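You operate a simulated robot arm through the tools that you are given. There is no shell and no other tool. Be economical: measure what you need, move in short steps, check, and stop when the job is done.

The job below is to be done with a simulated robot arm. You get a single attempt, and the scene is never put back.

## Task
Take the glass chunk from the side bench and leave it on the top of the silver bench. Take the plunger labelled "19" from the side bench and leave it on the ledge by section c. Take the steel cup from the section b air shelf and leave it on the stand shelf. Take the tall bottle from the ledge past section b and leave it on the grid of the hot parts rack. Open the middle drawer, put the white cap from the clear stretch of ledge between the stands in the inside of the middle drawer and shut the drawer again. Press the white button two times. Any order will do. Set down upright: steel cup, tall bottle.

The check looks at the end state, three seconds after you hand in, the way a careful person would. Anything else that was tipped, shoved, dropped, spilled or broken makes it a failure. Lids that push on must go on centred and level and be pressed home; caps that screw on are set level and turned clockwise until they are tight.

## Robot
A 7-joint arm with a two-finger parallel gripper on a trunk, on a base that drives. Base frame: it is fixed to the floor where the robot stands at the start and does not move with it; the origin is under the middle of the robot, x ahead of it, y to its left, z up; the surface under the hand at the start is at about z = 860. Units: mm, rad, N and s.
With the tool pointing down near the work surface it reaches from about 280 to 640 mm from the robot's upright axis, wherever it stands. Its first joint turns from -2.897 to 2.897 rad. Places, roughly: glass chunk (5x4x3 cm) [500, -200, 900]; grid of the hot parts rack (32x17 cm) [-3100, -8420, 800]; inside of the middle drawer [200, -2500, 500]; ledge by section C (111x22 cm) [-1780, -2920, 900]; middle drawer [100, -2500, 500]; plunger [500, -250, 1000]; stand shelf [-5400, -4500, 300]; steel cup (7x7x8 cm) [-3700, -3700, 700]; tall bottle [-1750, -3750, 1000]; top of the silver bench (17x29 cm) [340, 2280, 840]; white button [0, -4000, 900]; white cap (5x5x3 cm) [-1800, -5200, 900]. Payload 1.57 kg.
The tool frame sits at the grasp point between the pads (the TCP): z along the fingers, y along the line on which they close. The tips reach 30 mm beyond it. Largest opening 80 mm; finger width 17, thickness 12; the body of the gripper, 40 by 82 mm, starts 80 mm behind the TCP.
Orientation is that of the tool frame in the base frame, as a unit quaternion [w, x, y, z]. With the fingers straight down and closing along the base's y, the tool's x points along the base's -x, its y along +y and its z along -z.

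## Interface
- The arm moves only by the tool move_arm. Its argument "targets" is a list that holds one entry, the list of rows, each a list of 7 numbers: the turn, a rotation vector about the tool's x, y, z in rad, then the shift along the tool's x, y, z in mm, then the finger opening in mm, from 0 to 80. In form: [[[ax, ay, az, tx, ty, tz, gripper], ...]]. A call has 1 to 8 rows; each row is the pose to reach, as a shift and turn from the pose commanded when the call began, along the tool's axes at that moment. Rows are played at 5 a second. More than 50 mm and 0.15 rad between two rows, or a gripper value outside its range, and nothing of the call is played. A pose out of reach is approached as far as the arm can. The call stops where the force on the tool passes 40 N (or 10 N more than at its start, if that is more) or the arm is blocked; 0.2 s more then pass. The fingers move at their own pace (about 72 mm/s each) and stop on an object; they squeeze with about 24 N. The grip force told is the motor's: it shows also when the fingers shut on nothing. Time passes only in rows, and 0.2 s behind the last, so rows that repeat a pose let the fingers close. The reply holds the time, the measured pose of the TCP, the force on the tool along the base axes, the opening and the grip force, in the units named above and with some noise, with the torque about the TCP (base axes, N m) and any sound that the robot's microphone picked up.
- Cameras (640 x 400 px; columns grow to the right, rows downward): "scene" is now at [214.1, -58, 1392]; the picture's right is [-0.84, -0.54, 0.00], its down [-0.43, 0.68, -0.60] and it looks along [0.32, -0.50, -0.80] (base axes); focal length 259 px, centre (320, 200). "wrist" rides on the gripper at [72, -7, -122] in the tool frame; the picture's right is [0.09, 1.00, 0.00], its down [-0.84, 0.08, -0.54] and it looks along [-0.54, 0.05, 0.84] (tool axes); focal length 238 px, centre (320, 200).
- grab_frame(camera): a new picture of that camera. No time passes.
- raise_lower(by): slides the trunk up (or, below 0, down) by that many mm; the arm and the scene camera ride with it, the base frame stays. It gives what a move gives, with no picture.
- steer(legs): drives the robot by 1 to 6 legs, each [ahead, left, turn to the left] in mm, mm and rad, along the robot's own axes; the way and the turn of a leg run together, so that a leg with both is an arc; at most 1500 mm and 3.142 rad a leg. The arm and the cameras ride along, it lands a little off, and it stops where it bumps. It gives what a move gives.
- turn_head(pan, tilt): turns the head with the scene camera to pan (to the left, within 1.501 rad either way) and tilt (down, from -0.506 to 1.204), counted from straight ahead of the robot. It gives what a move gives.
- measure_at(camera, pixels): there is no depth. For up to 12 entries [column, row, z] of the newest picture of that camera ("zoom" is the newest enlarged one), the place [x, y] in the base frame at which the ray of that pixel passes the height z, good to about 2 mm, but the place of the scene camera against the robot may be out by one fixed shift of up to 18 mm in any direction. No time passes.
- enlarge(camera, box): a new picture of the part [left, top, right, bottom] of that camera's present view, enlarged. No time passes.
- close_job(): hands the job in; it is judged then, once.

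Keep the steps short. Do not move on a guess: measure, check each grasp and each placing, and mend mistakes. In all there are 131 turns and 152 pictures (those below and enlarged ones count). Leave the gripper open and the arm clear of the work at the hand-in unless told otherwise, and finish with a single line.

The tools are called after "Call:" as a command line: name --argument value ..., lists and objects as JSON in quotes. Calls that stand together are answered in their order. move_arm: Moves the arm, as the interface text tells. Its arguments: {"type":"object","properties":{"targets":{"type":"array","items":{"type":"array","items":{"type":"array","items":{"type":"number"}}}}},"required":["targets"]} The other tools are called the same way: raise_lower (by) slides the trunk up or down; steer (legs) drives the base; turn_head (pan, tilt) turns the head that bears the scene camera; grab_frame (camera) takes a picture; measure_at (camera, pixels) gives the place at which the rays of pixels pass given heights; enlarge (camera, box) takes an enlarged picture of a part of a camera's view; close_job () hands the job in.

At the start:

```text
clock: 0.0
position: [235.5, -294.0, 1121.9]
ee_rot: [0.0, 0.0, 1.0, 0.001]
ft_force: [0.7, 0.1, -0.4]
wrist_torque: [-0.01, 0.0, 0.0]
width: 79.8
finger_force: 0.1
trunk travel left (down, up): [-625.0, 365.0]
robot x, y, heading: [-2.1, -1.5, -0.002]
head pan, tilt: [-1.004, 0.932]
```

scene: 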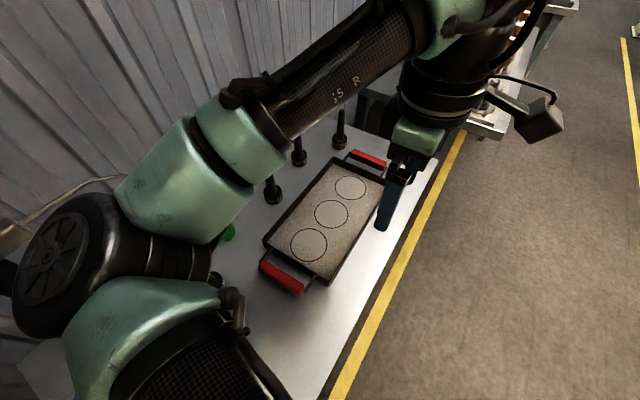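
wrist: 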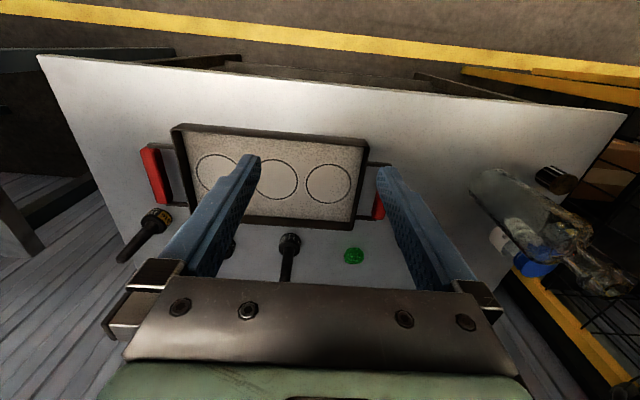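

I'll look closer at the side bench: plungers at scene (270,190), (298,155), (340,135), and the green piece.

Call:
enlarge --camera "scene" --box '[200, 90, 400, 250]'

Call:
enlarge --camera "wrist" --box '[100, 190, 400, 300]'

```text
2.50 times, centred on (300, 170) of scene
```

zoom: 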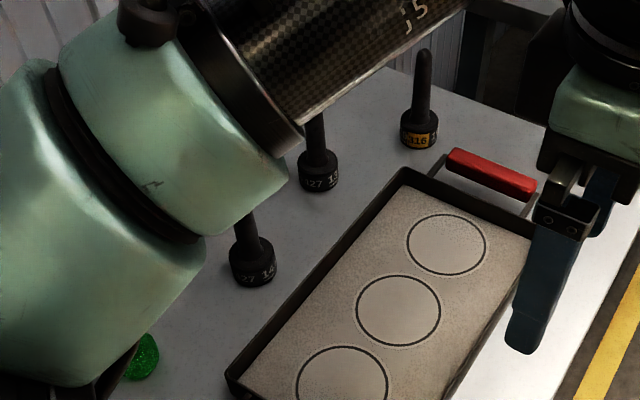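

```text
2.13 times, centred on (250, 245) of wrist
```

zoom: 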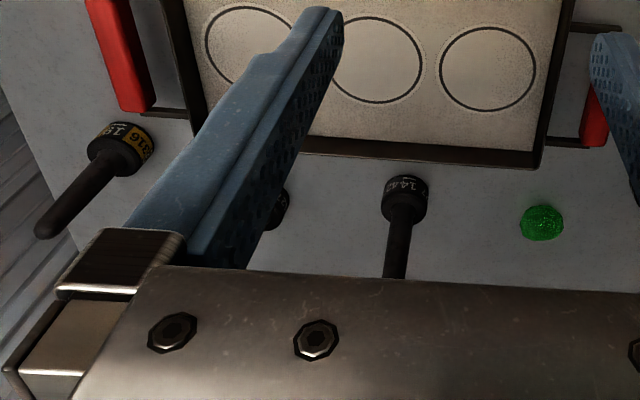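

I measure the plunger bases and green chunk on the bench (z about 870), and enlarge the leftmost plunger and the clear thing at right of the wrist picture.

Call:
measure_at --camera "wrist" --pixels '[[158, 220, 865], [232, 248, 865], [290, 240, 865], [353, 256, 870], [175, 125, 865], [368, 150, 890], [365, 225, 890], [40, 55, 860], [625, 115, 860], [130, 265, 860], [380, 150, 880]]'

Call:
enlarge --camera "wrist" --box '[100, 195, 190, 255]'

Call:
enlarge --camera "wrist" --box '[440, 140, 640, 300]'

```text
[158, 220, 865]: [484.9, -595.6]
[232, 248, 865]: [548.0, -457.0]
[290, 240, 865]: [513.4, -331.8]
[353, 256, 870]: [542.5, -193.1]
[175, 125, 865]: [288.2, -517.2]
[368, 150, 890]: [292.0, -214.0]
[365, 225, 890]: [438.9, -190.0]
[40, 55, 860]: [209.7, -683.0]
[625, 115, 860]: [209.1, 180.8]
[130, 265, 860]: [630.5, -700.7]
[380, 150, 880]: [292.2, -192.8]
```

```text
6.67 times, centred on (145, 225) of wrist
```

zoom: 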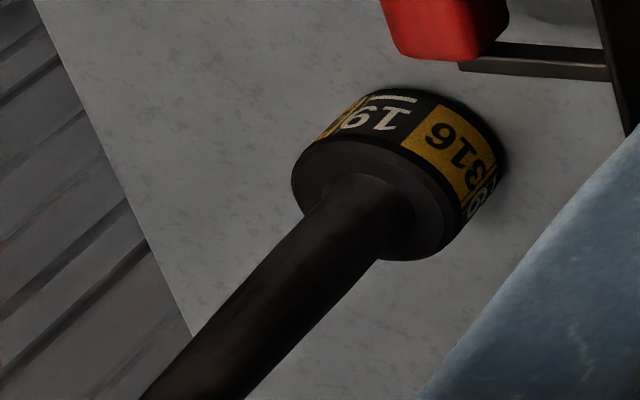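

```text
2.50 times, centred on (540, 220) of wrist
```

zoom: 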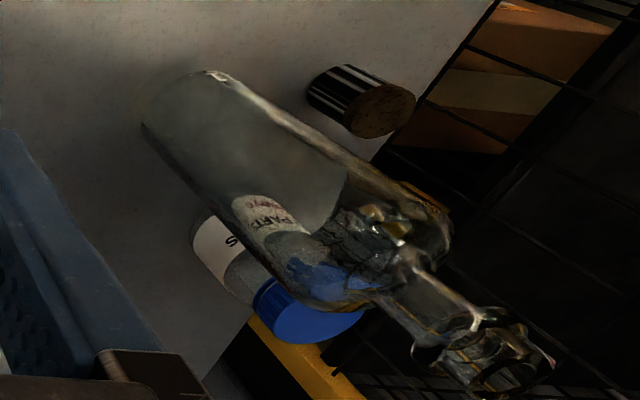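

Plunger "19" (yellow band, 316) is the one at about (485,-596). The green chunk is at about (542,-193). I move above the chunk first.

Call:
move_arm --targets '[[[0, 0, 0, -44, 14, 10, 80], [0, 0, 0, -88, 28, 20, 80], [0, 0, 0, -132, 43, 30, 80], [0, 0, 0, -176, 57, 40, 80], [0, 0, 0, -220, 72, 50, 80], [0, 0, 0, -264, 86, 60, 80], [0, 0, 0, -306, 101, 70, 80]]]'

Call:
grab_frame --camera "wrist"

```text
clock: 1.6
position: [543.2, -194.3, 1052.6]
ee_rot: [0.0, 0.001, 1.0, -0.001]
ft_force: [0.2, 0.0, -0.4]
wrist_torque: [-0.01, 0.01, 0.0]
width: 79.8
finger_force: 0.0
trunk travel left (down, up): [-625.0, 365.0]
robot x, y, heading: [1.5, 0.2, 0.004]
head pan, tilt: [-1.004, 0.932]
```

```text
145 pictures are left
```

wrist: 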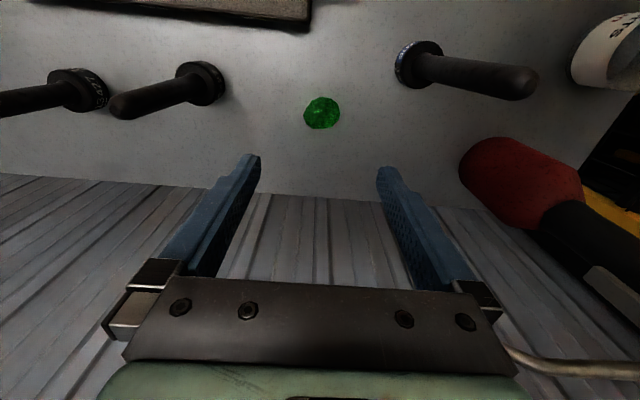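

A fourth plunger stands at (430,65); I measure the chunk and read its label.

Call:
measure_at --camera "wrist" --pixels '[[321, 113, 875], [304, 113, 870], [340, 113, 870], [321, 97, 880], [321, 129, 865], [418, 65, 865], [520, 85, 950], [490, 160, 1000]]'

Call:
enlarge --camera "wrist" --box '[380, 30, 480, 95]'

Call:
enlarge --camera "wrist" --box '[285, 85, 355, 140]'

```text
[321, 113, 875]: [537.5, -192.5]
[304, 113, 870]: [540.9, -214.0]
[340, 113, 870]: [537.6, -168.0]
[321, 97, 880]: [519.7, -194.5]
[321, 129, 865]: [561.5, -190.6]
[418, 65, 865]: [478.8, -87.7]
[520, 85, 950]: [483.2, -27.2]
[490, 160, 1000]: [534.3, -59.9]
```

```text
6.15 times, centred on (430, 62) of wrist
```

zoom: 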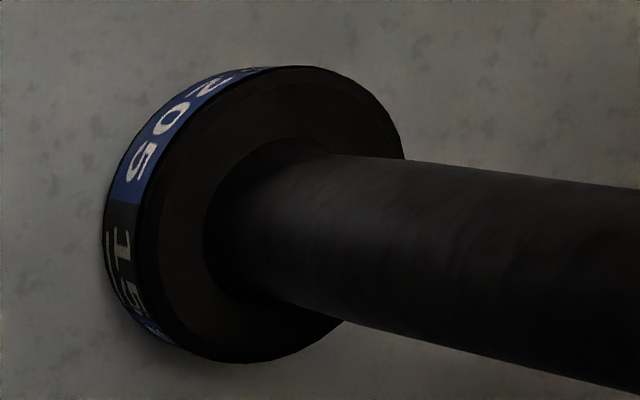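

```text
7.27 times, centred on (320, 112) of wrist
```

zoom: 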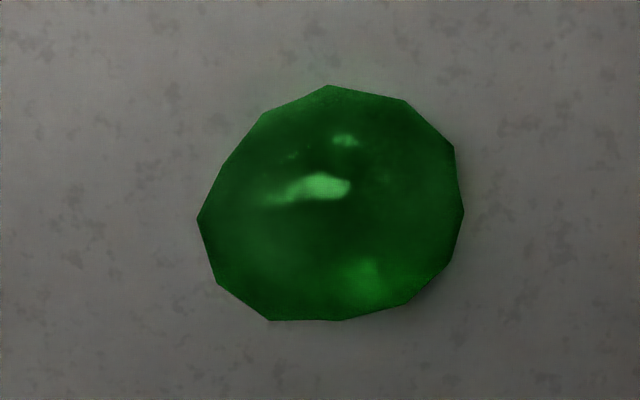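

Chunk centred at (540,-192), about 46 mm wide in y. I descend and close.

Call:
move_arm --targets '[[[0, 0, 0, 2, 2, 45, 80], [0, 0, 0, 3, 2, 90, 80], [0, 0, 0, 3, 2, 130, 80], [0, 0, 0, 3, 2, 157, 80], [0, 0, 0, 3, 2, 157, 0], [0, 0, 0, 3, 2, 157, 0], [0, 0, 0, 3, 2, 157, 0]]]'

Call:
grab_frame --camera "wrist"

```text
clock: 2.4
position: [594.0, -183.5, 1058.2]
ee_rot: [0.117, -0.004, 0.993, 0.002]
ft_force: [0.3, 0.4, 0.2]
wrist_torque: [0.01, 0.04, 0.02]
width: 79.9
finger_force: 0.0
trunk travel left (down, up): [-625.0, 365.0]
robot x, y, heading: [1.4, -2.1, 0.0]
head pan, tilt: [-1.004, 0.932]
stopped in row 3: the arm was blocked; the commanded pose is now the measured one
```

```text
142 pictures are left
```

wrist: 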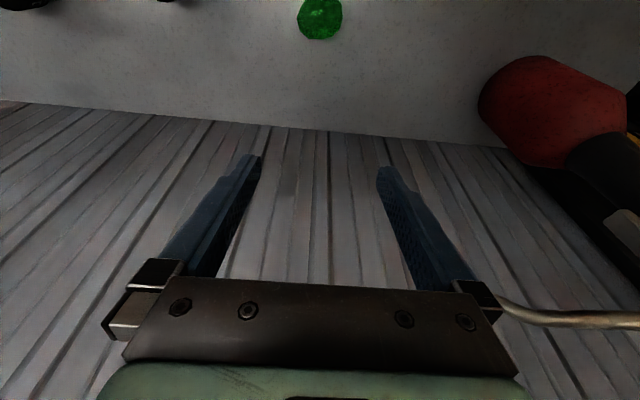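

The arm was blocked and the tool tilted. I look at the scene camera to see why.

Call:
grab_frame --camera "scene"

```text
141 pictures are left
```

scene: 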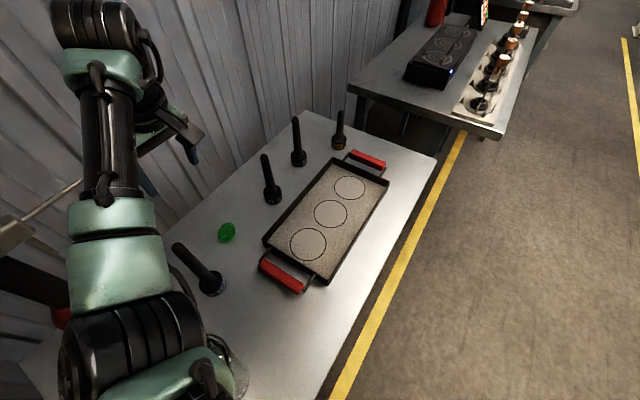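

A thin rod at scene (40,205) seems to reach toward the hand. Enlarging.

Call:
enlarge --camera "scene" --box '[0, 60, 240, 330]'

Call:
enlarge --camera "wrist" --box '[440, 40, 640, 360]'

```text
1.48 times, centred on (120, 195) of scene
```

zoom: 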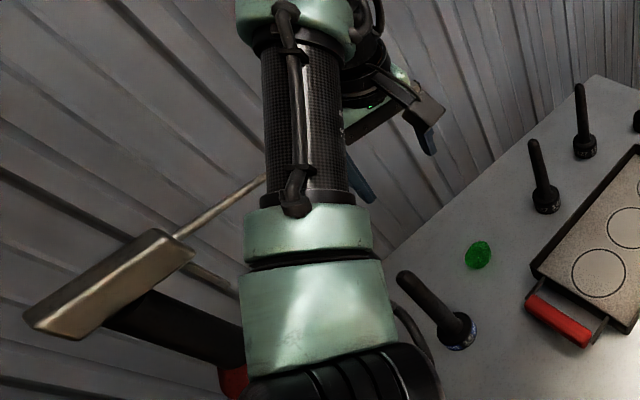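

```text
1.25 times, centred on (540, 200) of wrist
```

zoom: 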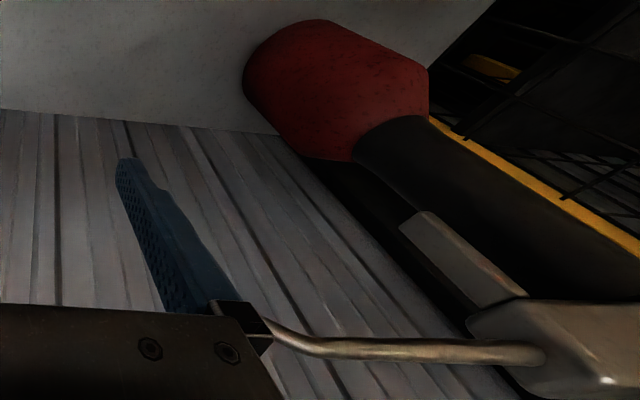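

I back the hand off and straighten it, before driving sideways away from the rod and red-ended object.

Call:
move_arm --targets '[[[0, 0.06, 0, 24, -3, -22, 80], [0, 0.12, 0, 48, -5, -43, 80], [0, 0.18, 0, 72, -8, -65, 80], [0, 0.234, 0, 96, -10, -87, 80]]]'

Call:
grab_frame --camera "scene"

Call:
grab_frame --camera "wrist"

```text
clock: 3.4
position: [482.8, -195.0, 1103.3]
ee_rot: [-0.019, -0.002, 1.0, 0.005]
ft_force: [-0.6, -0.5, 0.3]
wrist_torque: [-0.01, 0.02, 0.02]
width: 79.8
finger_force: 0.1
trunk travel left (down, up): [-625.0, 365.0]
robot x, y, heading: [-2.1, -1.8, 0.004]
head pan, tilt: [-1.004, 0.932]
```

```text
138 pictures are left
```

scene: 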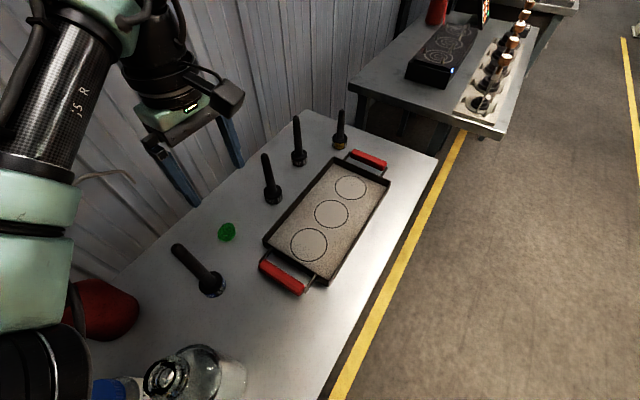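

```text
137 pictures are left
```

wrist: 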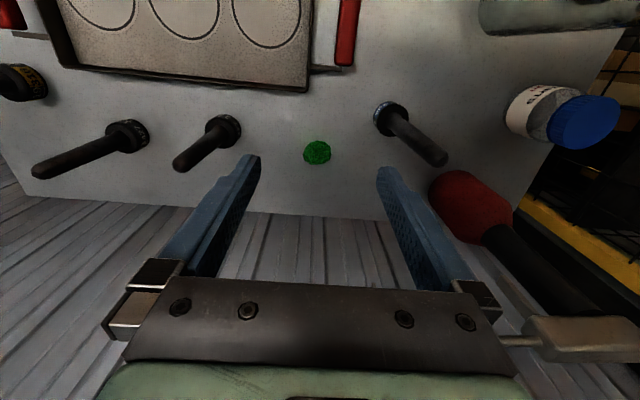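

Nothing has moved. I drive 250 mm to the right so that both the chunk and plunger 19 come within reach and the elbow stays away from the red-ended post.

Call:
steer --legs '[[0, -250, 0]]'

Call:
grab_frame --camera "scene"

Call:
grab_frame --camera "wrist"

```text
clock: 5.2
position: [482.8, -439.5, 1103.4]
ee_rot: [-0.018, -0.003, 1.0, 0.004]
ft_force: [0.2, 0.2, -0.5]
wrist_torque: [0.01, -0.02, -0.02]
width: 79.8
finger_force: 0.0
trunk travel left (down, up): [-625.0, 365.0]
robot x, y, heading: [1.8, -247.3, 0.003]
head pan, tilt: [-1.004, 0.932]
```

```text
136 pictures are left
```

scene: 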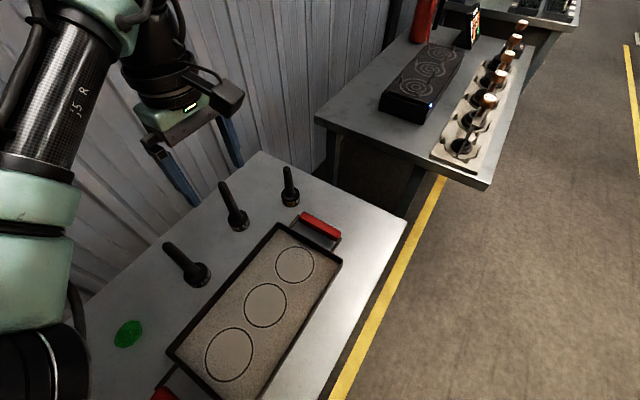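

```text
135 pictures are left
```

wrist: 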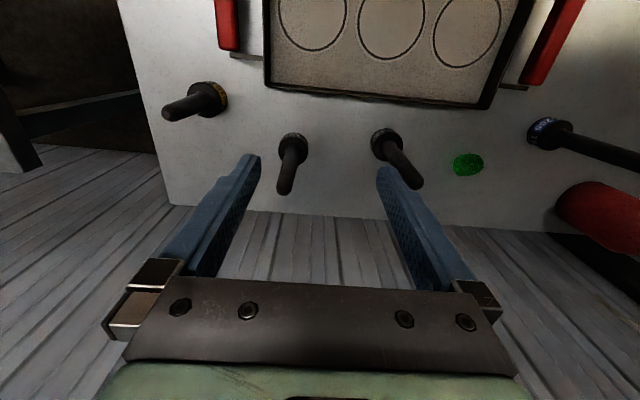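

Clear of the post now. I move over the chunk at the same height, straightening the tool.

Call:
move_arm --targets '[[[0, -0.01, 0, -10, 41, 0, 80], [0, -0.02, 0, -20, 82, 0, 80], [0, -0.03, 0, -30, 123, 0, 80], [0, -0.036, 0, -40, 164, 0, 80], [0, -0.036, 0, -50, 206, 0, 80], [0, -0.036, 0, -57, 247, 0, 80], [0, -0.036, 0, -57, 247, 25, 80], [0, -0.036, 0, -57, 247, 50, 80]]]'

Call:
grab_frame --camera "wrist"

Call:
grab_frame --camera "scene"

```text
clock: 7.0
position: [533.9, -191.3, 1053.4]
ee_rot: [0.001, -0.003, 1.0, 0.005]
ft_force: [-0.4, -0.5, 0.6]
wrist_torque: [-0.05, -0.01, 0.03]
width: 79.7
finger_force: 0.0
trunk travel left (down, up): [-625.0, 365.0]
robot x, y, heading: [1.6, -244.3, 0.004]
head pan, tilt: [-1.004, 0.932]
```

```text
134 pictures are left
```

wrist: 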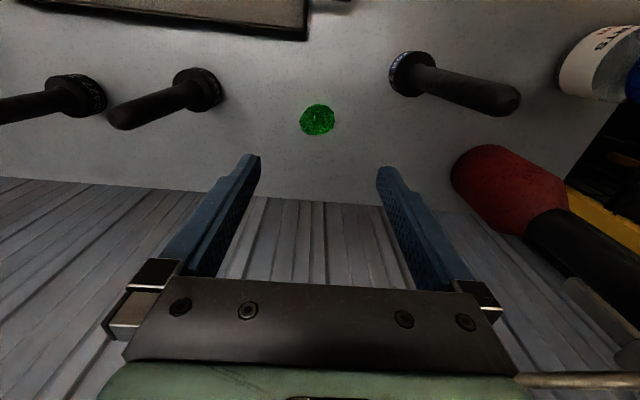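

```text
133 pictures are left
```

scene: 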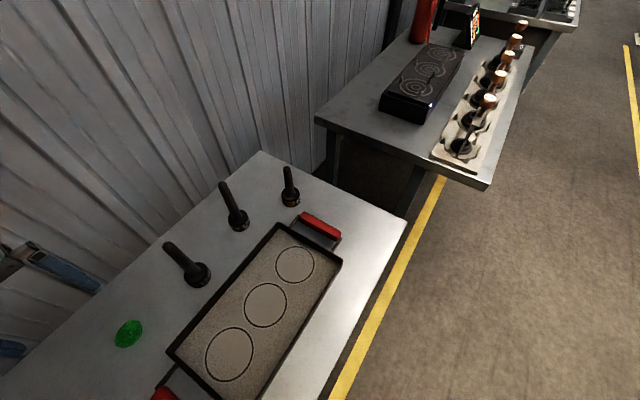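

Chunk is centred between the fingers, at (317,120). I descend straight and close.

Call:
move_arm --targets '[[[0, 0, 0, -5, -1, 45, 80], [0, 0, 0, -5, -1, 90, 80], [0, 0, 0, -5, -1, 130, 80], [0, 0, 0, -5, -1, 159, 80], [0, 0, 0, -5, -1, 159, 0], [0, 0, 0, -5, -1, 159, 0], [0, 0, 0, -5, -1, 159, 0]]]'

Call:
grab_frame --camera "wrist"

```text
clock: 8.6
position: [542.3, -190.7, 894.9]
ee_rot: [0.001, -0.003, 1.0, 0.004]
ft_force: [-1.0, 0.7, 0.4]
wrist_torque: [-0.01, 0.01, 0.0]
width: 42.5
finger_force: 24.4
trunk travel left (down, up): [-625.0, 365.0]
robot x, y, heading: [-0.7, -243.0, 0.001]
head pan, tilt: [-1.004, 0.932]
```

```text
132 pictures are left
```

wrist: 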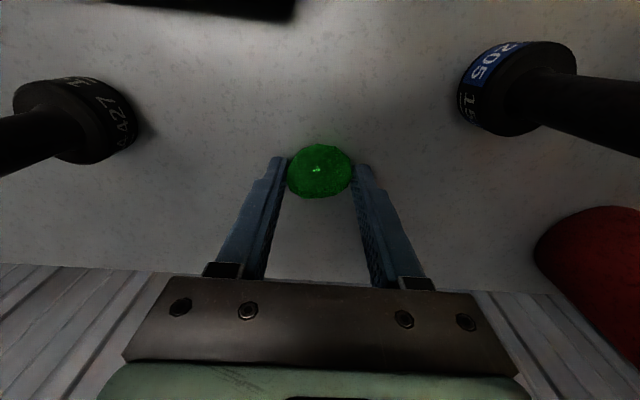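

Chunk is held (42.5 mm, 24 N). I lift and retract, then look to the left for the route to the silver bench.

Call:
move_arm --targets '[[[0, 0, 0, 0, 0, -45, 0], [0, 0, 0, 0, 0, -90, 0], [0, 0, 0, 0, 0, -135, 0], [0, 0, 0, 0, 0, -180, 0], [0, 0, 0, 0, 0, -210, 0], [0, 0, 0, 40, -15, -225, 0], [0, 0, 0, 80, -30, -240, 0], [0, 0, 0, 120, -45, -240, 0]]]'

Call:
turn_head --pan 1.3 --tilt 0.4

Call:
grab_frame --camera "scene"

```text
clock: 10.4
position: [422.1, -238.0, 1136.2]
ee_rot: [0.001, -0.004, 1.0, 0.004]
ft_force: [0.6, 0.4, -0.1]
wrist_torque: [-0.01, -0.03, 0.04]
width: 0.0
finger_force: 21.3
trunk travel left (down, up): [-625.0, 365.0]
robot x, y, heading: [1.0, -245.8, 0.004]
head pan, tilt: [-1.004, 0.932]
```

```text
clock: 12.5
position: [423.9, -239.1, 1136.6]
ee_rot: [0.0, -0.003, 1.0, 0.004]
ft_force: [-0.4, -0.2, 0.7]
wrist_torque: [0.03, -0.04, 0.02]
width: 0.0
finger_force: 21.6
trunk travel left (down, up): [-625.0, 365.0]
robot x, y, heading: [1.9, -242.8, 0.003]
head pan, tilt: [1.3, 0.4]
```

```text
131 pictures are left
```

scene: 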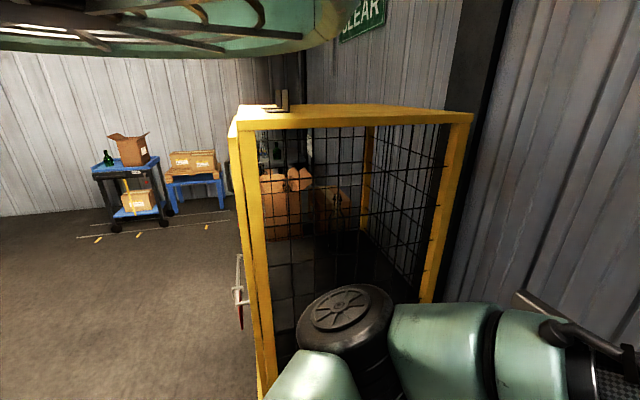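

The fingers are at 0 — the chunk slipped out. I look for it.

Call:
grab_frame --camera "wrist"

Call:
turn_head --pan 0.0 --tilt 0.9

Call:
grab_frame --camera "scene"

```text
130 pictures are left
```

wrist: 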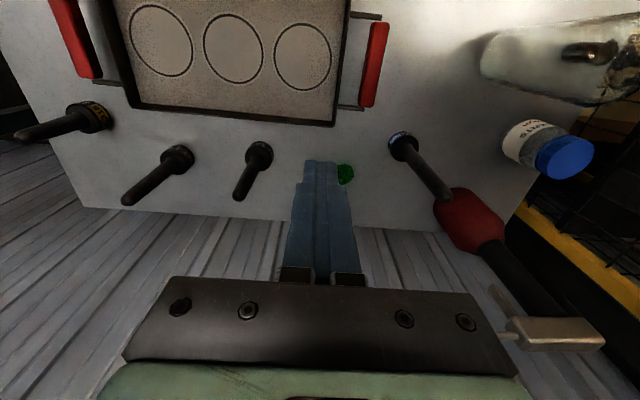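

```text
clock: 14.0
position: [422.6, -239.9, 1137.9]
ee_rot: [0.001, -0.003, 1.0, 0.005]
ft_force: [0.3, -0.2, 0.4]
wrist_torque: [0.0, -0.03, 0.01]
width: 0.0
finger_force: 21.7
trunk travel left (down, up): [-625.0, 365.0]
robot x, y, heading: [1.9, -242.0, 0.001]
head pan, tilt: [0.0, 0.901]
```

```text
129 pictures are left
```

scene: 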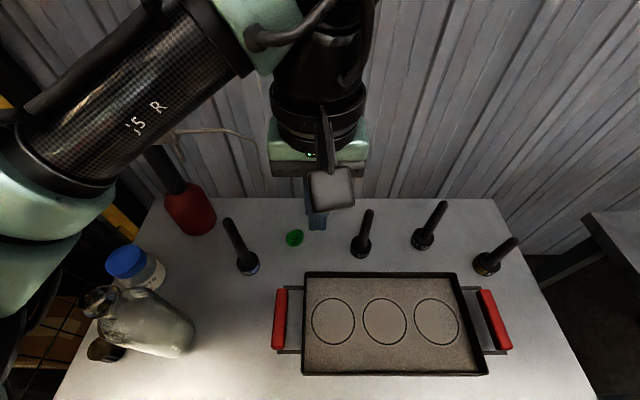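

It is still on the bench, unbroken, at scene (294,238). I go back above it, open, and look again.

Call:
move_arm --targets '[[[0, 0, 0, -38, 15, 20, 80], [0, 0, 0, -76, 30, 40, 80], [0, 0, 0, -114, 45, 60, 80], [0, 0, 0, -117, 47, 100, 80], [0, 0, 0, -117, 47, 130, 80]]]'

Call:
grab_frame --camera "wrist"

Call:
enlarge --camera "wrist" --box '[280, 90, 360, 150]'

Call:
measure_at --camera "scene" --pixels '[[294, 238, 875], [289, 238, 875], [302, 238, 875]]'

```text
clock: 15.2
position: [539.1, -191.1, 1006.3]
ee_rot: [0.002, -0.003, 1.0, 0.004]
ft_force: [0.2, -0.7, -0.2]
wrist_torque: [0.0, -0.01, -0.01]
width: 80.2
finger_force: 0.0
trunk travel left (down, up): [-625.0, 365.0]
robot x, y, heading: [1.3, -244.5, 0.006]
head pan, tilt: [0.0, 0.901]
```

```text
128 pictures are left
```

wrist: 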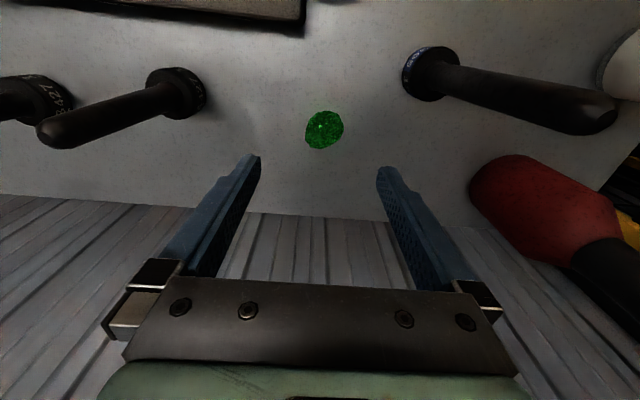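

```text
6.67 times, centred on (320, 120) of wrist
```

zoom: 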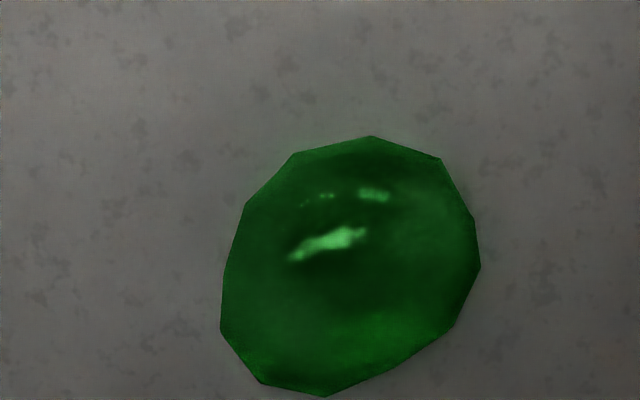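

```text
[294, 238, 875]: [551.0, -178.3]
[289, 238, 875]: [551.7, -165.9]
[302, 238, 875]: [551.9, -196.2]
```

I measure its outline to align the fingers across it.

Call:
measure_at --camera "wrist" --pixels '[[324, 130, 872], [326.4, 110.4, 875], [334.8, 113.4, 875], [339.8, 130, 870], [336.5, 139, 866], [320.6, 149.4, 862], [312.7, 147.6, 864], [307.6, 139, 868], [310.5, 120.5, 873], [316, 112.8, 875]]'

```text
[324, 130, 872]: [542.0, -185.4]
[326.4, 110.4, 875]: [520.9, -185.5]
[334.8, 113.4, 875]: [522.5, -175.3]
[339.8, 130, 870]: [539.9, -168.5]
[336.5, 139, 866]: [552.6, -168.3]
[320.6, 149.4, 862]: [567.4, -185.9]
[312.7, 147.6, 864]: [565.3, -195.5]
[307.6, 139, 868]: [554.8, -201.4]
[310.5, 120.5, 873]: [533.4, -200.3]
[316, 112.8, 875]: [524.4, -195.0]
```

Now it lies with its long axis along x, 33 mm across y, centre about (544,-185). I grip it lower, across y.

Call:
move_arm --targets '[[[0, 0, 0, -5, 6, 45, 80], [0, 0, 0, -5, 6, 90, 80], [0, 0, 0, -5, 6, 114.5, 80], [0, 0, 0, -5, 6, 114.5, 0], [0, 0, 0, -5, 6, 114.5, 0], [0, 0, 0, -5, 6, 114.5, 0], [0, 0, 0, -5, 6, 100, 0], [0, 0, 0, -5, 6, 84.5, 0]]]'

Call:
grab_frame --camera "wrist"

```text
clock: 17.0
position: [543.7, -182.4, 921.0]
ee_rot: [0.001, -0.004, 1.0, 0.005]
ft_force: [-0.4, 0.1, -0.6]
wrist_torque: [-0.02, 0.0, -0.02]
width: 39.3
finger_force: 24.3
trunk travel left (down, up): [-625.0, 365.0]
robot x, y, heading: [-3.2, -243.6, 0.0]
head pan, tilt: [0.0, 0.901]
```

```text
126 pictures are left
```

wrist: 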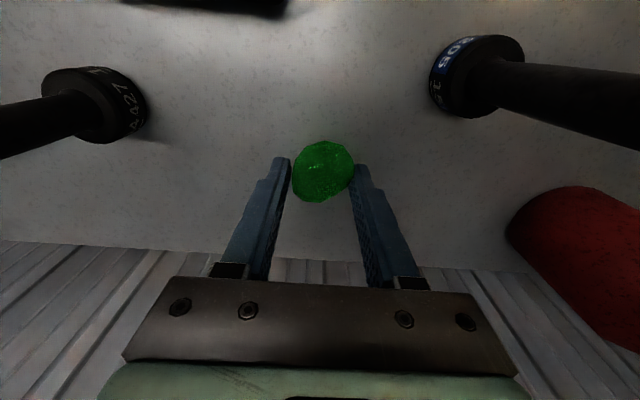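

It rose with the hand (width 39.3). I lift further slowly and check.

Call:
move_arm --targets '[[[0, 0, 0, 0, 0, -25, 0], [0, 0, 0, 0, 0, -50, 0], [0, 0, 0, 0, 0, -75, 0], [0, 0, 0, 0, 0, -100, 0], [0, 0, 0, 0, 0, -130, 0], [0, 0, 0, 0, 0, -160, 0], [0, 0, 0, 0, 0, -190, 0], [0, 0, 0, 0, 0, -220, 0]]]'

Call:
grab_frame --camera "wrist"

```text
clock: 18.8
position: [543.1, -183.7, 1142.9]
ee_rot: [0.0, -0.003, 1.0, 0.004]
ft_force: [0.1, -0.1, -1.0]
wrist_torque: [-0.01, 0.01, -0.01]
width: 39.2
finger_force: 23.8
trunk travel left (down, up): [-625.0, 365.0]
robot x, y, heading: [-0.8, -244.1, 0.005]
head pan, tilt: [0.0, 0.901]
```

```text
125 pictures are left
```

wrist: 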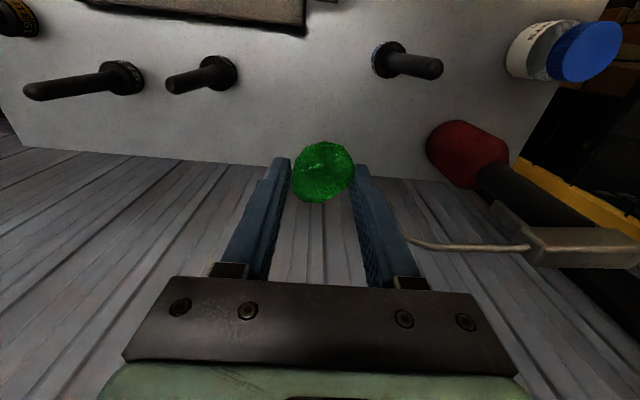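

Held securely. I retract, then back off the bench and drive left past the yellow cage toward the silver bench.

Call:
move_arm --targets '[[[0, 0, 0, 25, -8, 0, 0], [0, 0, 0, 50, -16, 0, 0], [0, 0, 0, 75, -24, 0, 0], [0, 0, 0, 100, -32, 0, 0], [0, 0, 0, 125, -40, 0, 0], [0, 0, 0, 150, -48, 0, 0]]]'

Call:
steer --legs '[[-400, 0, 0], [0, 1200, 0]]'

Call:
turn_head --pan 0.9 --tilt 0.5

Call:
grab_frame --camera "scene"

```text
clock: 20.2
position: [393.2, -232.7, 1142.0]
ee_rot: [0.001, -0.004, 1.0, 0.004]
ft_force: [0.0, -0.3, -1.2]
wrist_torque: [0.02, -0.04, 0.02]
width: 39.1
finger_force: 24.2
trunk travel left (down, up): [-625.0, 365.0]
robot x, y, heading: [4.0, -246.2, 0.005]
head pan, tilt: [0.0, 0.901]
```

```text
clock: 28.3
position: [-4.0, 953.5, 1142.2]
ee_rot: [0.002, -0.003, 1.0, 0.004]
ft_force: [0.3, 0.8, -0.8]
wrist_torque: [0.02, 0.0, -0.03]
width: 38.8
finger_force: 23.6
trunk travel left (down, up): [-625.0, 365.0]
robot x, y, heading: [-399.7, 941.8, 0.003]
head pan, tilt: [0.0, 0.901]
```

```text
clock: 29.5
position: [-3.3, 952.9, 1141.7]
ee_rot: [0.001, -0.003, 1.0, 0.004]
ft_force: [-0.1, 0.2, -1.6]
wrist_torque: [0.0, 0.04, 0.02]
width: 38.6
finger_force: 23.9
trunk travel left (down, up): [-625.0, 365.0]
robot x, y, heading: [-394.9, 942.2, -0.001]
head pan, tilt: [0.901, 0.499]
```

```text
124 pictures are left
```

scene: 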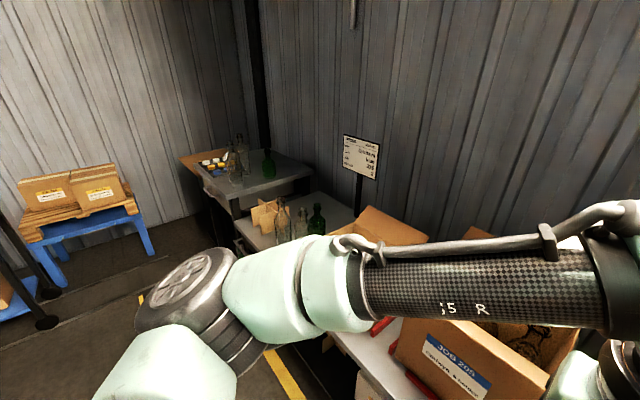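

The silver bench is the grey-topped one with bottles at (250,180). I drive 1250 mm further left and look.

Call:
steer --legs '[[0, 1250, 0]]'

Call:
turn_head --pan 0.0 --tilt 0.6

Call:
grab_frame --camera "scene"

Call:
grab_frame --camera "wrist"

```text
clock: 35.8
position: [3.2, 2205.7, 1141.1]
ee_rot: [0.001, 0.004, 1.0, 0.004]
ft_force: [-0.1, -0.1, -0.1]
wrist_torque: [0.05, 0.0, 0.02]
width: 38.4
finger_force: 23.7
trunk travel left (down, up): [-625.0, 365.0]
robot x, y, heading: [-385.9, 2200.0, -0.011]
head pan, tilt: [0.901, 0.499]
```

```text
clock: 37.0
position: [3.2, 2205.6, 1141.4]
ee_rot: [0.001, 0.004, 1.0, 0.004]
ft_force: [0.3, -0.7, -1.4]
wrist_torque: [-0.01, 0.03, -0.01]
width: 38.4
finger_force: 24.0
trunk travel left (down, up): [-625.0, 365.0]
robot x, y, heading: [-389.9, 2201.0, -0.011]
head pan, tilt: [0.0, 0.6]
```

```text
123 pictures are left
```

scene: 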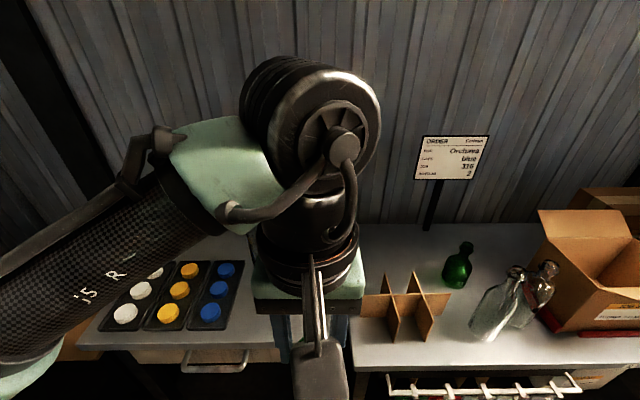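

```text
122 pictures are left
```

wrist: 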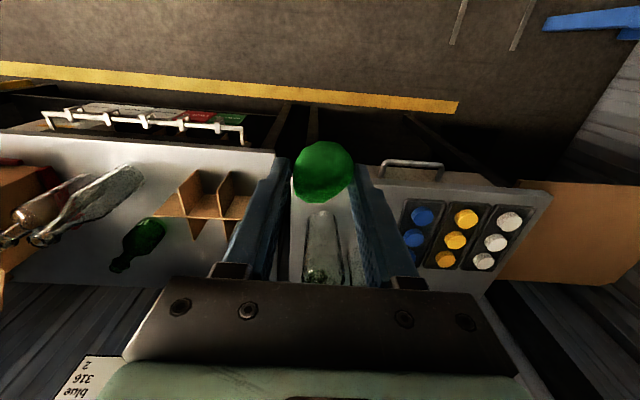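

I measure the landmarks on the bench at z=840.

Call:
measure_at --camera "wrist" --pixels '[[382, 180, 840], [553, 192, 840], [403, 203, 845], [320, 215, 840], [275, 155, 840], [485, 290, 840], [405, 270, 845], [250, 205, 840], [290, 285, 840]]'

Call:
measure_at --camera "scene" --pixels '[[200, 325, 845], [242, 262, 845], [270, 345, 840], [360, 370, 840], [350, 330, 840], [365, 260, 840], [250, 240, 840]]'

```text
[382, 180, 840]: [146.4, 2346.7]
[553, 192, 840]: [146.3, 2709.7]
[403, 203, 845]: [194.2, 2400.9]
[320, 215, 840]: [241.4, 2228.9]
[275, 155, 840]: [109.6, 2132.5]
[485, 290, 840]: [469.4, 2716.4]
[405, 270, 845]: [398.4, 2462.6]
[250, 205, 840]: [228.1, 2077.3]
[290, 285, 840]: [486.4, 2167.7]
```

```text
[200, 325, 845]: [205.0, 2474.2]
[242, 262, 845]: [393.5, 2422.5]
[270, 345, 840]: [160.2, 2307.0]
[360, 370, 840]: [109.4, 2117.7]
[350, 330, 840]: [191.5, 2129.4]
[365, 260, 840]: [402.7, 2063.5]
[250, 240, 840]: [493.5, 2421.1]
```

I raise the hand 130 mm and shift it left, to see the clear bottle and the free patch better.

Call:
move_arm --targets '[[[0, 0, 0, 0, 25, -30, 0], [0, 0, 0, 0, 50, -60, 0], [0, 0, 0, 0, 75, -90, 0], [0, 0, 0, 0, 100, -115, 0], [0, 0, 0, 0, 120, -130, 0]]]'

Call:
grab_frame --camera "wrist"

Call:
grab_frame --camera "scene"

```text
clock: 38.2
position: [3.4, 2319.8, 1256.9]
ee_rot: [-0.016, 0.018, 1.0, 0.009]
ft_force: [0.2, -0.9, -0.5]
wrist_torque: [0.0, 0.02, 0.02]
width: 38.3
finger_force: 23.9
trunk travel left (down, up): [-625.0, 365.0]
robot x, y, heading: [-392.7, 2202.6, -0.012]
head pan, tilt: [0.0, 0.6]
```

```text
121 pictures are left
```

wrist: 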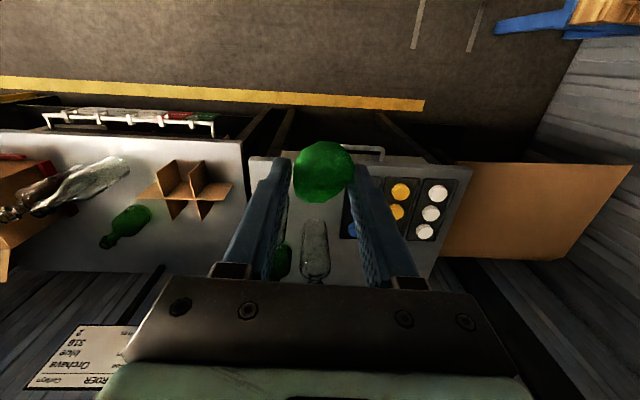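

```text
120 pictures are left
```

scene: 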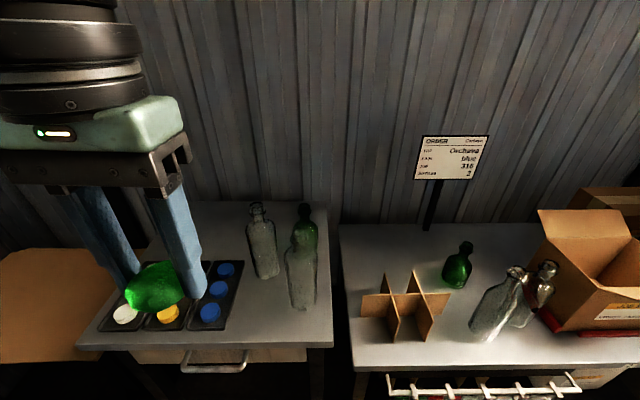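

Now the bench is visible: clear bottles at (265,272) and (302,303), green one at (305,250). I measure.

Call:
measure_at --camera "scene" --pixels '[[264, 273, 840], [303, 303, 840], [305, 255, 840], [222, 328, 845], [243, 262, 845], [332, 345, 840], [80, 345, 840], [265, 325, 840], [330, 240, 840], [285, 275, 840], [230, 220, 840]]'

Call:
enlarge --camera "scene" --box '[60, 180, 350, 370]'

```text
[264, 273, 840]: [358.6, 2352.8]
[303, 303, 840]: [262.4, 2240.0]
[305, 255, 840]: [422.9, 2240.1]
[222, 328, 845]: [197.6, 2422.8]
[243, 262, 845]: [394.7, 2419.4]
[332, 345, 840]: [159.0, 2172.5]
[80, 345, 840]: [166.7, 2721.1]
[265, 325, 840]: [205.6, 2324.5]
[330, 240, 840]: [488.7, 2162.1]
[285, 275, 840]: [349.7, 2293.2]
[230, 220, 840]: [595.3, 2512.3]
```

```text
2.11 times, centred on (205, 275) of scene
```

zoom: 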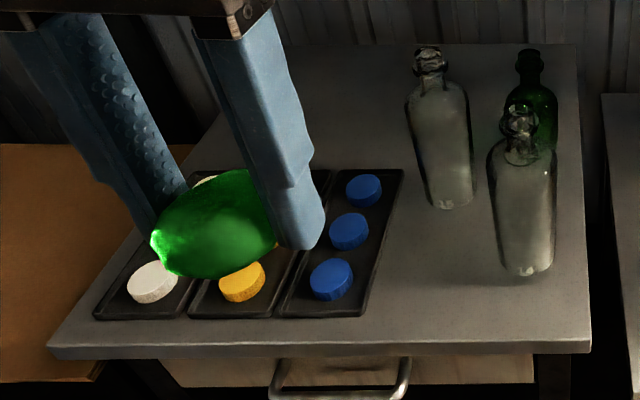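

I drive 200 mm forward with the hand held high over the bottles (their tops are about z=1050).

Call:
steer --legs '[[200, 0, 0]]'

Call:
grab_frame --camera "wrist"

```text
clock: 39.8
position: [203.3, 2318.9, 1258.0]
ee_rot: [-0.016, 0.014, 1.0, 0.004]
ft_force: [-0.1, 0.1, -0.5]
wrist_torque: [0.02, 0.01, 0.01]
width: 38.3
finger_force: 24.2
trunk travel left (down, up): [-625.0, 365.0]
robot x, y, heading: [-190.0, 2201.4, -0.013]
head pan, tilt: [0.0, 0.6]
```

```text
118 pictures are left
```

wrist: 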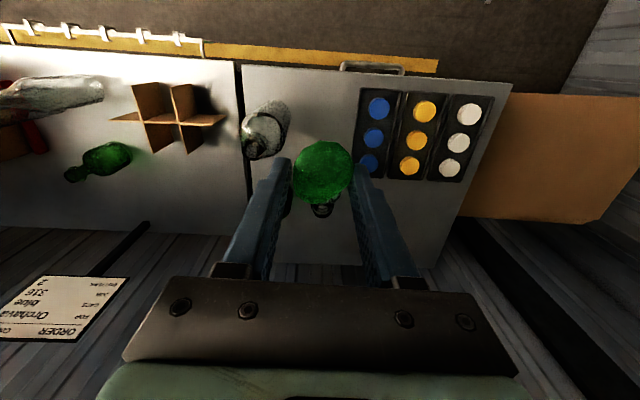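

Measure the tray edge and bottle base from the wrist picture.

Call:
measure_at --camera "wrist" --pixels '[[360, 90, 845], [355, 172, 845], [290, 108, 840], [265, 102, 840], [244, 68, 840], [322, 110, 840], [345, 145, 840]]'

```text
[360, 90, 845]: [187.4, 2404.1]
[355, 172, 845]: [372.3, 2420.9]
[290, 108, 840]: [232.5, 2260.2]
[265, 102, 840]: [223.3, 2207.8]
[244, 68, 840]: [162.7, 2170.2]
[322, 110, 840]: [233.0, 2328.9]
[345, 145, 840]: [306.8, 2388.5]
```

Free gap: bottle edge y≈2262, tray edge y≈2404. I go down toward (240,2333).

Call:
move_arm --targets '[[[0, -0.01, 0, -16, 5, 40, 0], [0, -0.02, 0, -32, 10, 80, 0], [0, -0.032, 0, -49, 14, 120, 0], [0, -0.032, 0, -49, 14, 165, 0], [0, -0.032, 0, -49, 14, 210, 0], [0, -0.032, 0, -49, 14, 255, 0], [0, -0.032, 0, -49, 14, 300, 0], [0, -0.032, 0, -49, 14, 340, 0]]]'

Call:
grab_frame --camera "wrist"

```text
clock: 41.6
position: [240.0, 2332.2, 918.5]
ee_rot: [-0.001, 0.015, 1.0, 0.004]
ft_force: [0.9, 0.8, -0.3]
wrist_torque: [0.02, -0.01, -0.01]
width: 38.6
finger_force: 24.5
trunk travel left (down, up): [-625.0, 365.0]
robot x, y, heading: [-193.6, 2198.0, -0.012]
head pan, tilt: [0.0, 0.6]
```

```text
117 pictures are left
```

wrist: 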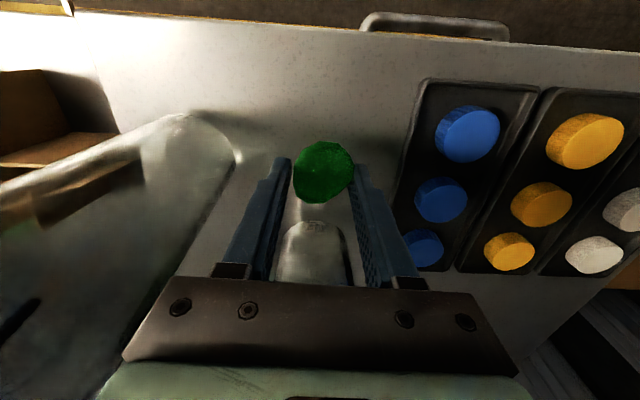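

Clear on all sides. Lower to just about contact, open to 58, and rise.

Call:
move_arm --targets '[[[0, 0, 0, 0, 0, 25, 0], [0, 0, 0, 0, 0, 40, 0], [0, 0, 0, 0, 0, 45, 0], [0, 0, 0, 0, 0, 45, 58], [0, 0, 0, 0, 0, 45, 58], [0, 0, 0, 0, 0, 10, 58], [0, 0, 0, 0, 0, -35, 58], [0, 0, 0, 0, 0, -80, 58]]]'

Call:
grab_frame --camera "wrist"

```text
clock: 43.4
position: [238.6, 2334.3, 998.0]
ee_rot: [-0.001, 0.013, 1.0, 0.004]
ft_force: [-0.5, -0.2, 0.1]
wrist_torque: [0.02, -0.01, -0.01]
width: 58.3
finger_force: 0.0
trunk travel left (down, up): [-625.0, 365.0]
robot x, y, heading: [-189.8, 2198.9, -0.015]
head pan, tilt: [0.0, 0.6]
```

```text
116 pictures are left
```

wrist: 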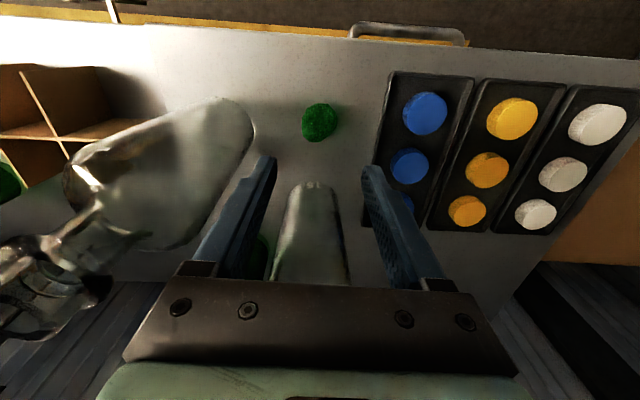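

The chunk rests on the bench. I raise the hand, then drive back to the side bench for plunger 19.

Call:
move_arm --targets '[[[0, 0, 0, 0, 0, -45, 58], [0, 0, 0, 0, 0, -90, 60], [0, 0, 0, 0, 0, -135, 70], [0, 0, 0, 0, 0, -180, 80], [0, 0, 0, 0, 0, -220, 80], [0, 0, 0, 30, -20, -250, 80]]]'

Call:
steer --legs '[[-230, 0, 0.013], [0, -1300, 0], [0, -1300, 0], [400, 0, 0]]'

Call:
grab_frame --camera "wrist"

```text
clock: 44.8
position: [210.8, 2311.1, 1245.1]
ee_rot: [-0.001, 0.014, 1.0, 0.003]
ft_force: [-0.2, -0.4, 1.0]
wrist_torque: [-0.01, -0.04, 0.0]
width: 79.8
finger_force: 0.1
trunk travel left (down, up): [-625.0, 365.0]
robot x, y, heading: [-191.8, 2195.4, -0.011]
head pan, tilt: [0.0, 0.6]
```

```text
clock: 60.9
position: [389.0, -282.3, 1243.8]
ee_rot: [-0.001, 0.006, 1.0, 0.005]
ft_force: [1.0, -0.4, -0.1]
wrist_torque: [-0.01, 0.01, 0.0]
width: 79.8
finger_force: 0.0
trunk travel left (down, up): [-625.0, 365.0]
robot x, y, heading: [-10.6, -402.9, 0.003]
head pan, tilt: [0.0, 0.6]
```

```text
115 pictures are left
```

wrist: 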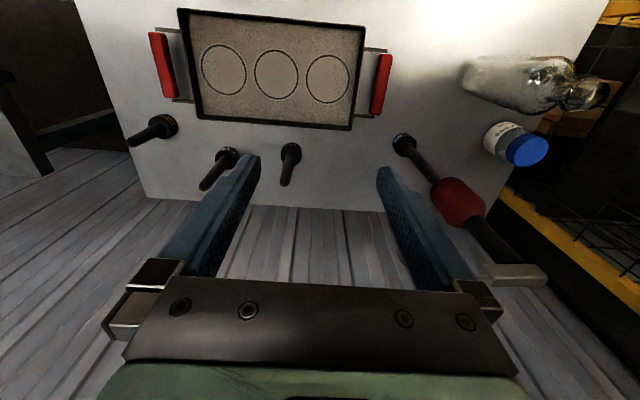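

Measure plunger 19: knob base at (165,125), stem tip at (132,141).

Call:
measure_at --camera "wrist" --pixels '[[166, 124, 870], [178, 128, 862], [150, 122, 880], [133, 141, 960], [133, 141, 980], [133, 141, 1000], [133, 141, 940], [225, 157, 870]]'

Call:
enlarge --camera "wrist" --box '[110, 95, 200, 165]'

```text
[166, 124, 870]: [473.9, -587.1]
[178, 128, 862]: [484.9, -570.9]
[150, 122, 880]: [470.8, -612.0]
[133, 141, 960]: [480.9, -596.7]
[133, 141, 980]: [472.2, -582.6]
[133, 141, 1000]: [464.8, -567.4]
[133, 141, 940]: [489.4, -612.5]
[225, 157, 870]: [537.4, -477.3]
```

```text
5.71 times, centred on (155, 130) of wrist
```

zoom: 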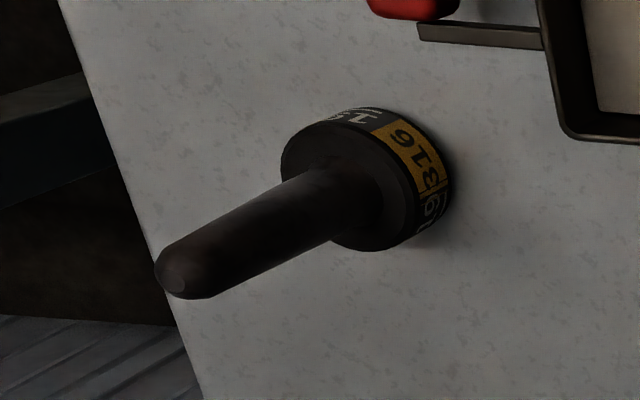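

Stem axis about (478,-591), top about z=970. I move above it.

Call:
move_arm --targets '[[[0, 0, 0, -11, -39, 22, 80], [0, 0, 0, -22, -78, 45, 80], [0, 0, 0, -33, -117, 68, 80], [0, 0, 0, -44, -156, 92, 80], [0, 0, 0, -55, -195, 116, 80], [0, 0, 0, -66, -234, 140, 80], [0, 0, 0, -78, -272, 164, 80], [0, 0, 0, -89, -309, 188, 80]]]'

Call:
grab_frame --camera "wrist"

```text
clock: 62.7
position: [473.4, -589.9, 1054.9]
ee_rot: [-0.001, 0.005, 1.0, 0.004]
ft_force: [-0.6, -0.5, 0.5]
wrist_torque: [0.0, 0.02, 0.01]
width: 80.0
finger_force: 0.1
trunk travel left (down, up): [-625.0, 365.0]
robot x, y, heading: [-10.8, -402.0, 0.012]
head pan, tilt: [0.0, 0.6]
```

```text
113 pictures are left
```

wrist: 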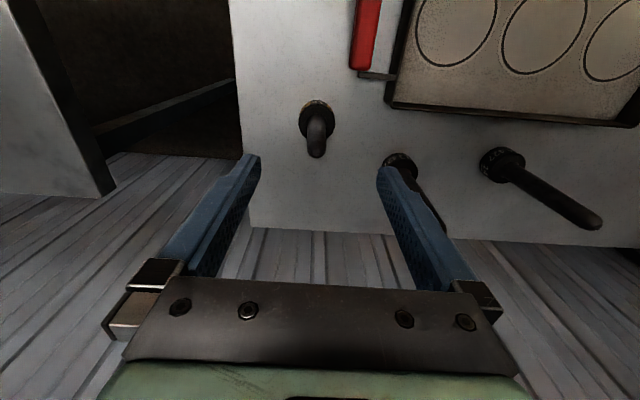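

Call:
measure_at --camera "wrist" --pixels '[[317, 118, 872], [317, 150, 965], [400, 165, 872], [418, 200, 960]]'

```text
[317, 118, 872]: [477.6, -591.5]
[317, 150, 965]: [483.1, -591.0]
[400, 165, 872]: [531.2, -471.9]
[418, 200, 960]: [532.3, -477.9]
```

Aligned. Descend to TCP z≈935 and close on the stem.

Call:
move_arm --targets '[[[0, 0, 0, -7, -1, 40, 80], [0, 0, 0, -7, -1, 80, 80], [0, 0, 0, -7, -1, 120, 80], [0, 0, 0, -7, -1, 120, 0], [0, 0, 0, -7, -1, 120, 0], [0, 0, 0, -7, -1, 120, 0], [0, 0, 0, -7, -1, 120, 0]]]'

Call:
grab_frame --camera "wrist"

```text
clock: 64.3
position: [483.4, -588.5, 933.7]
ee_rot: [-0.001, 0.006, 1.0, 0.004]
ft_force: [-0.3, -0.4, -0.8]
wrist_torque: [-0.03, -0.01, 0.01]
width: 18.7
finger_force: 24.5
trunk travel left (down, up): [-625.0, 365.0]
robot x, y, heading: [-10.7, -402.4, 0.003]
head pan, tilt: [0.0, 0.6]
```

```text
112 pictures are left
```

wrist: 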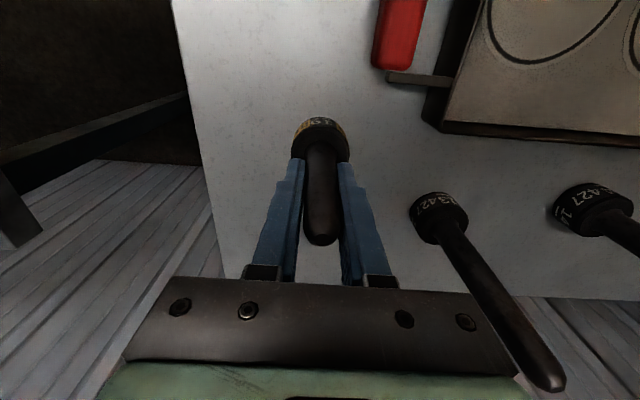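

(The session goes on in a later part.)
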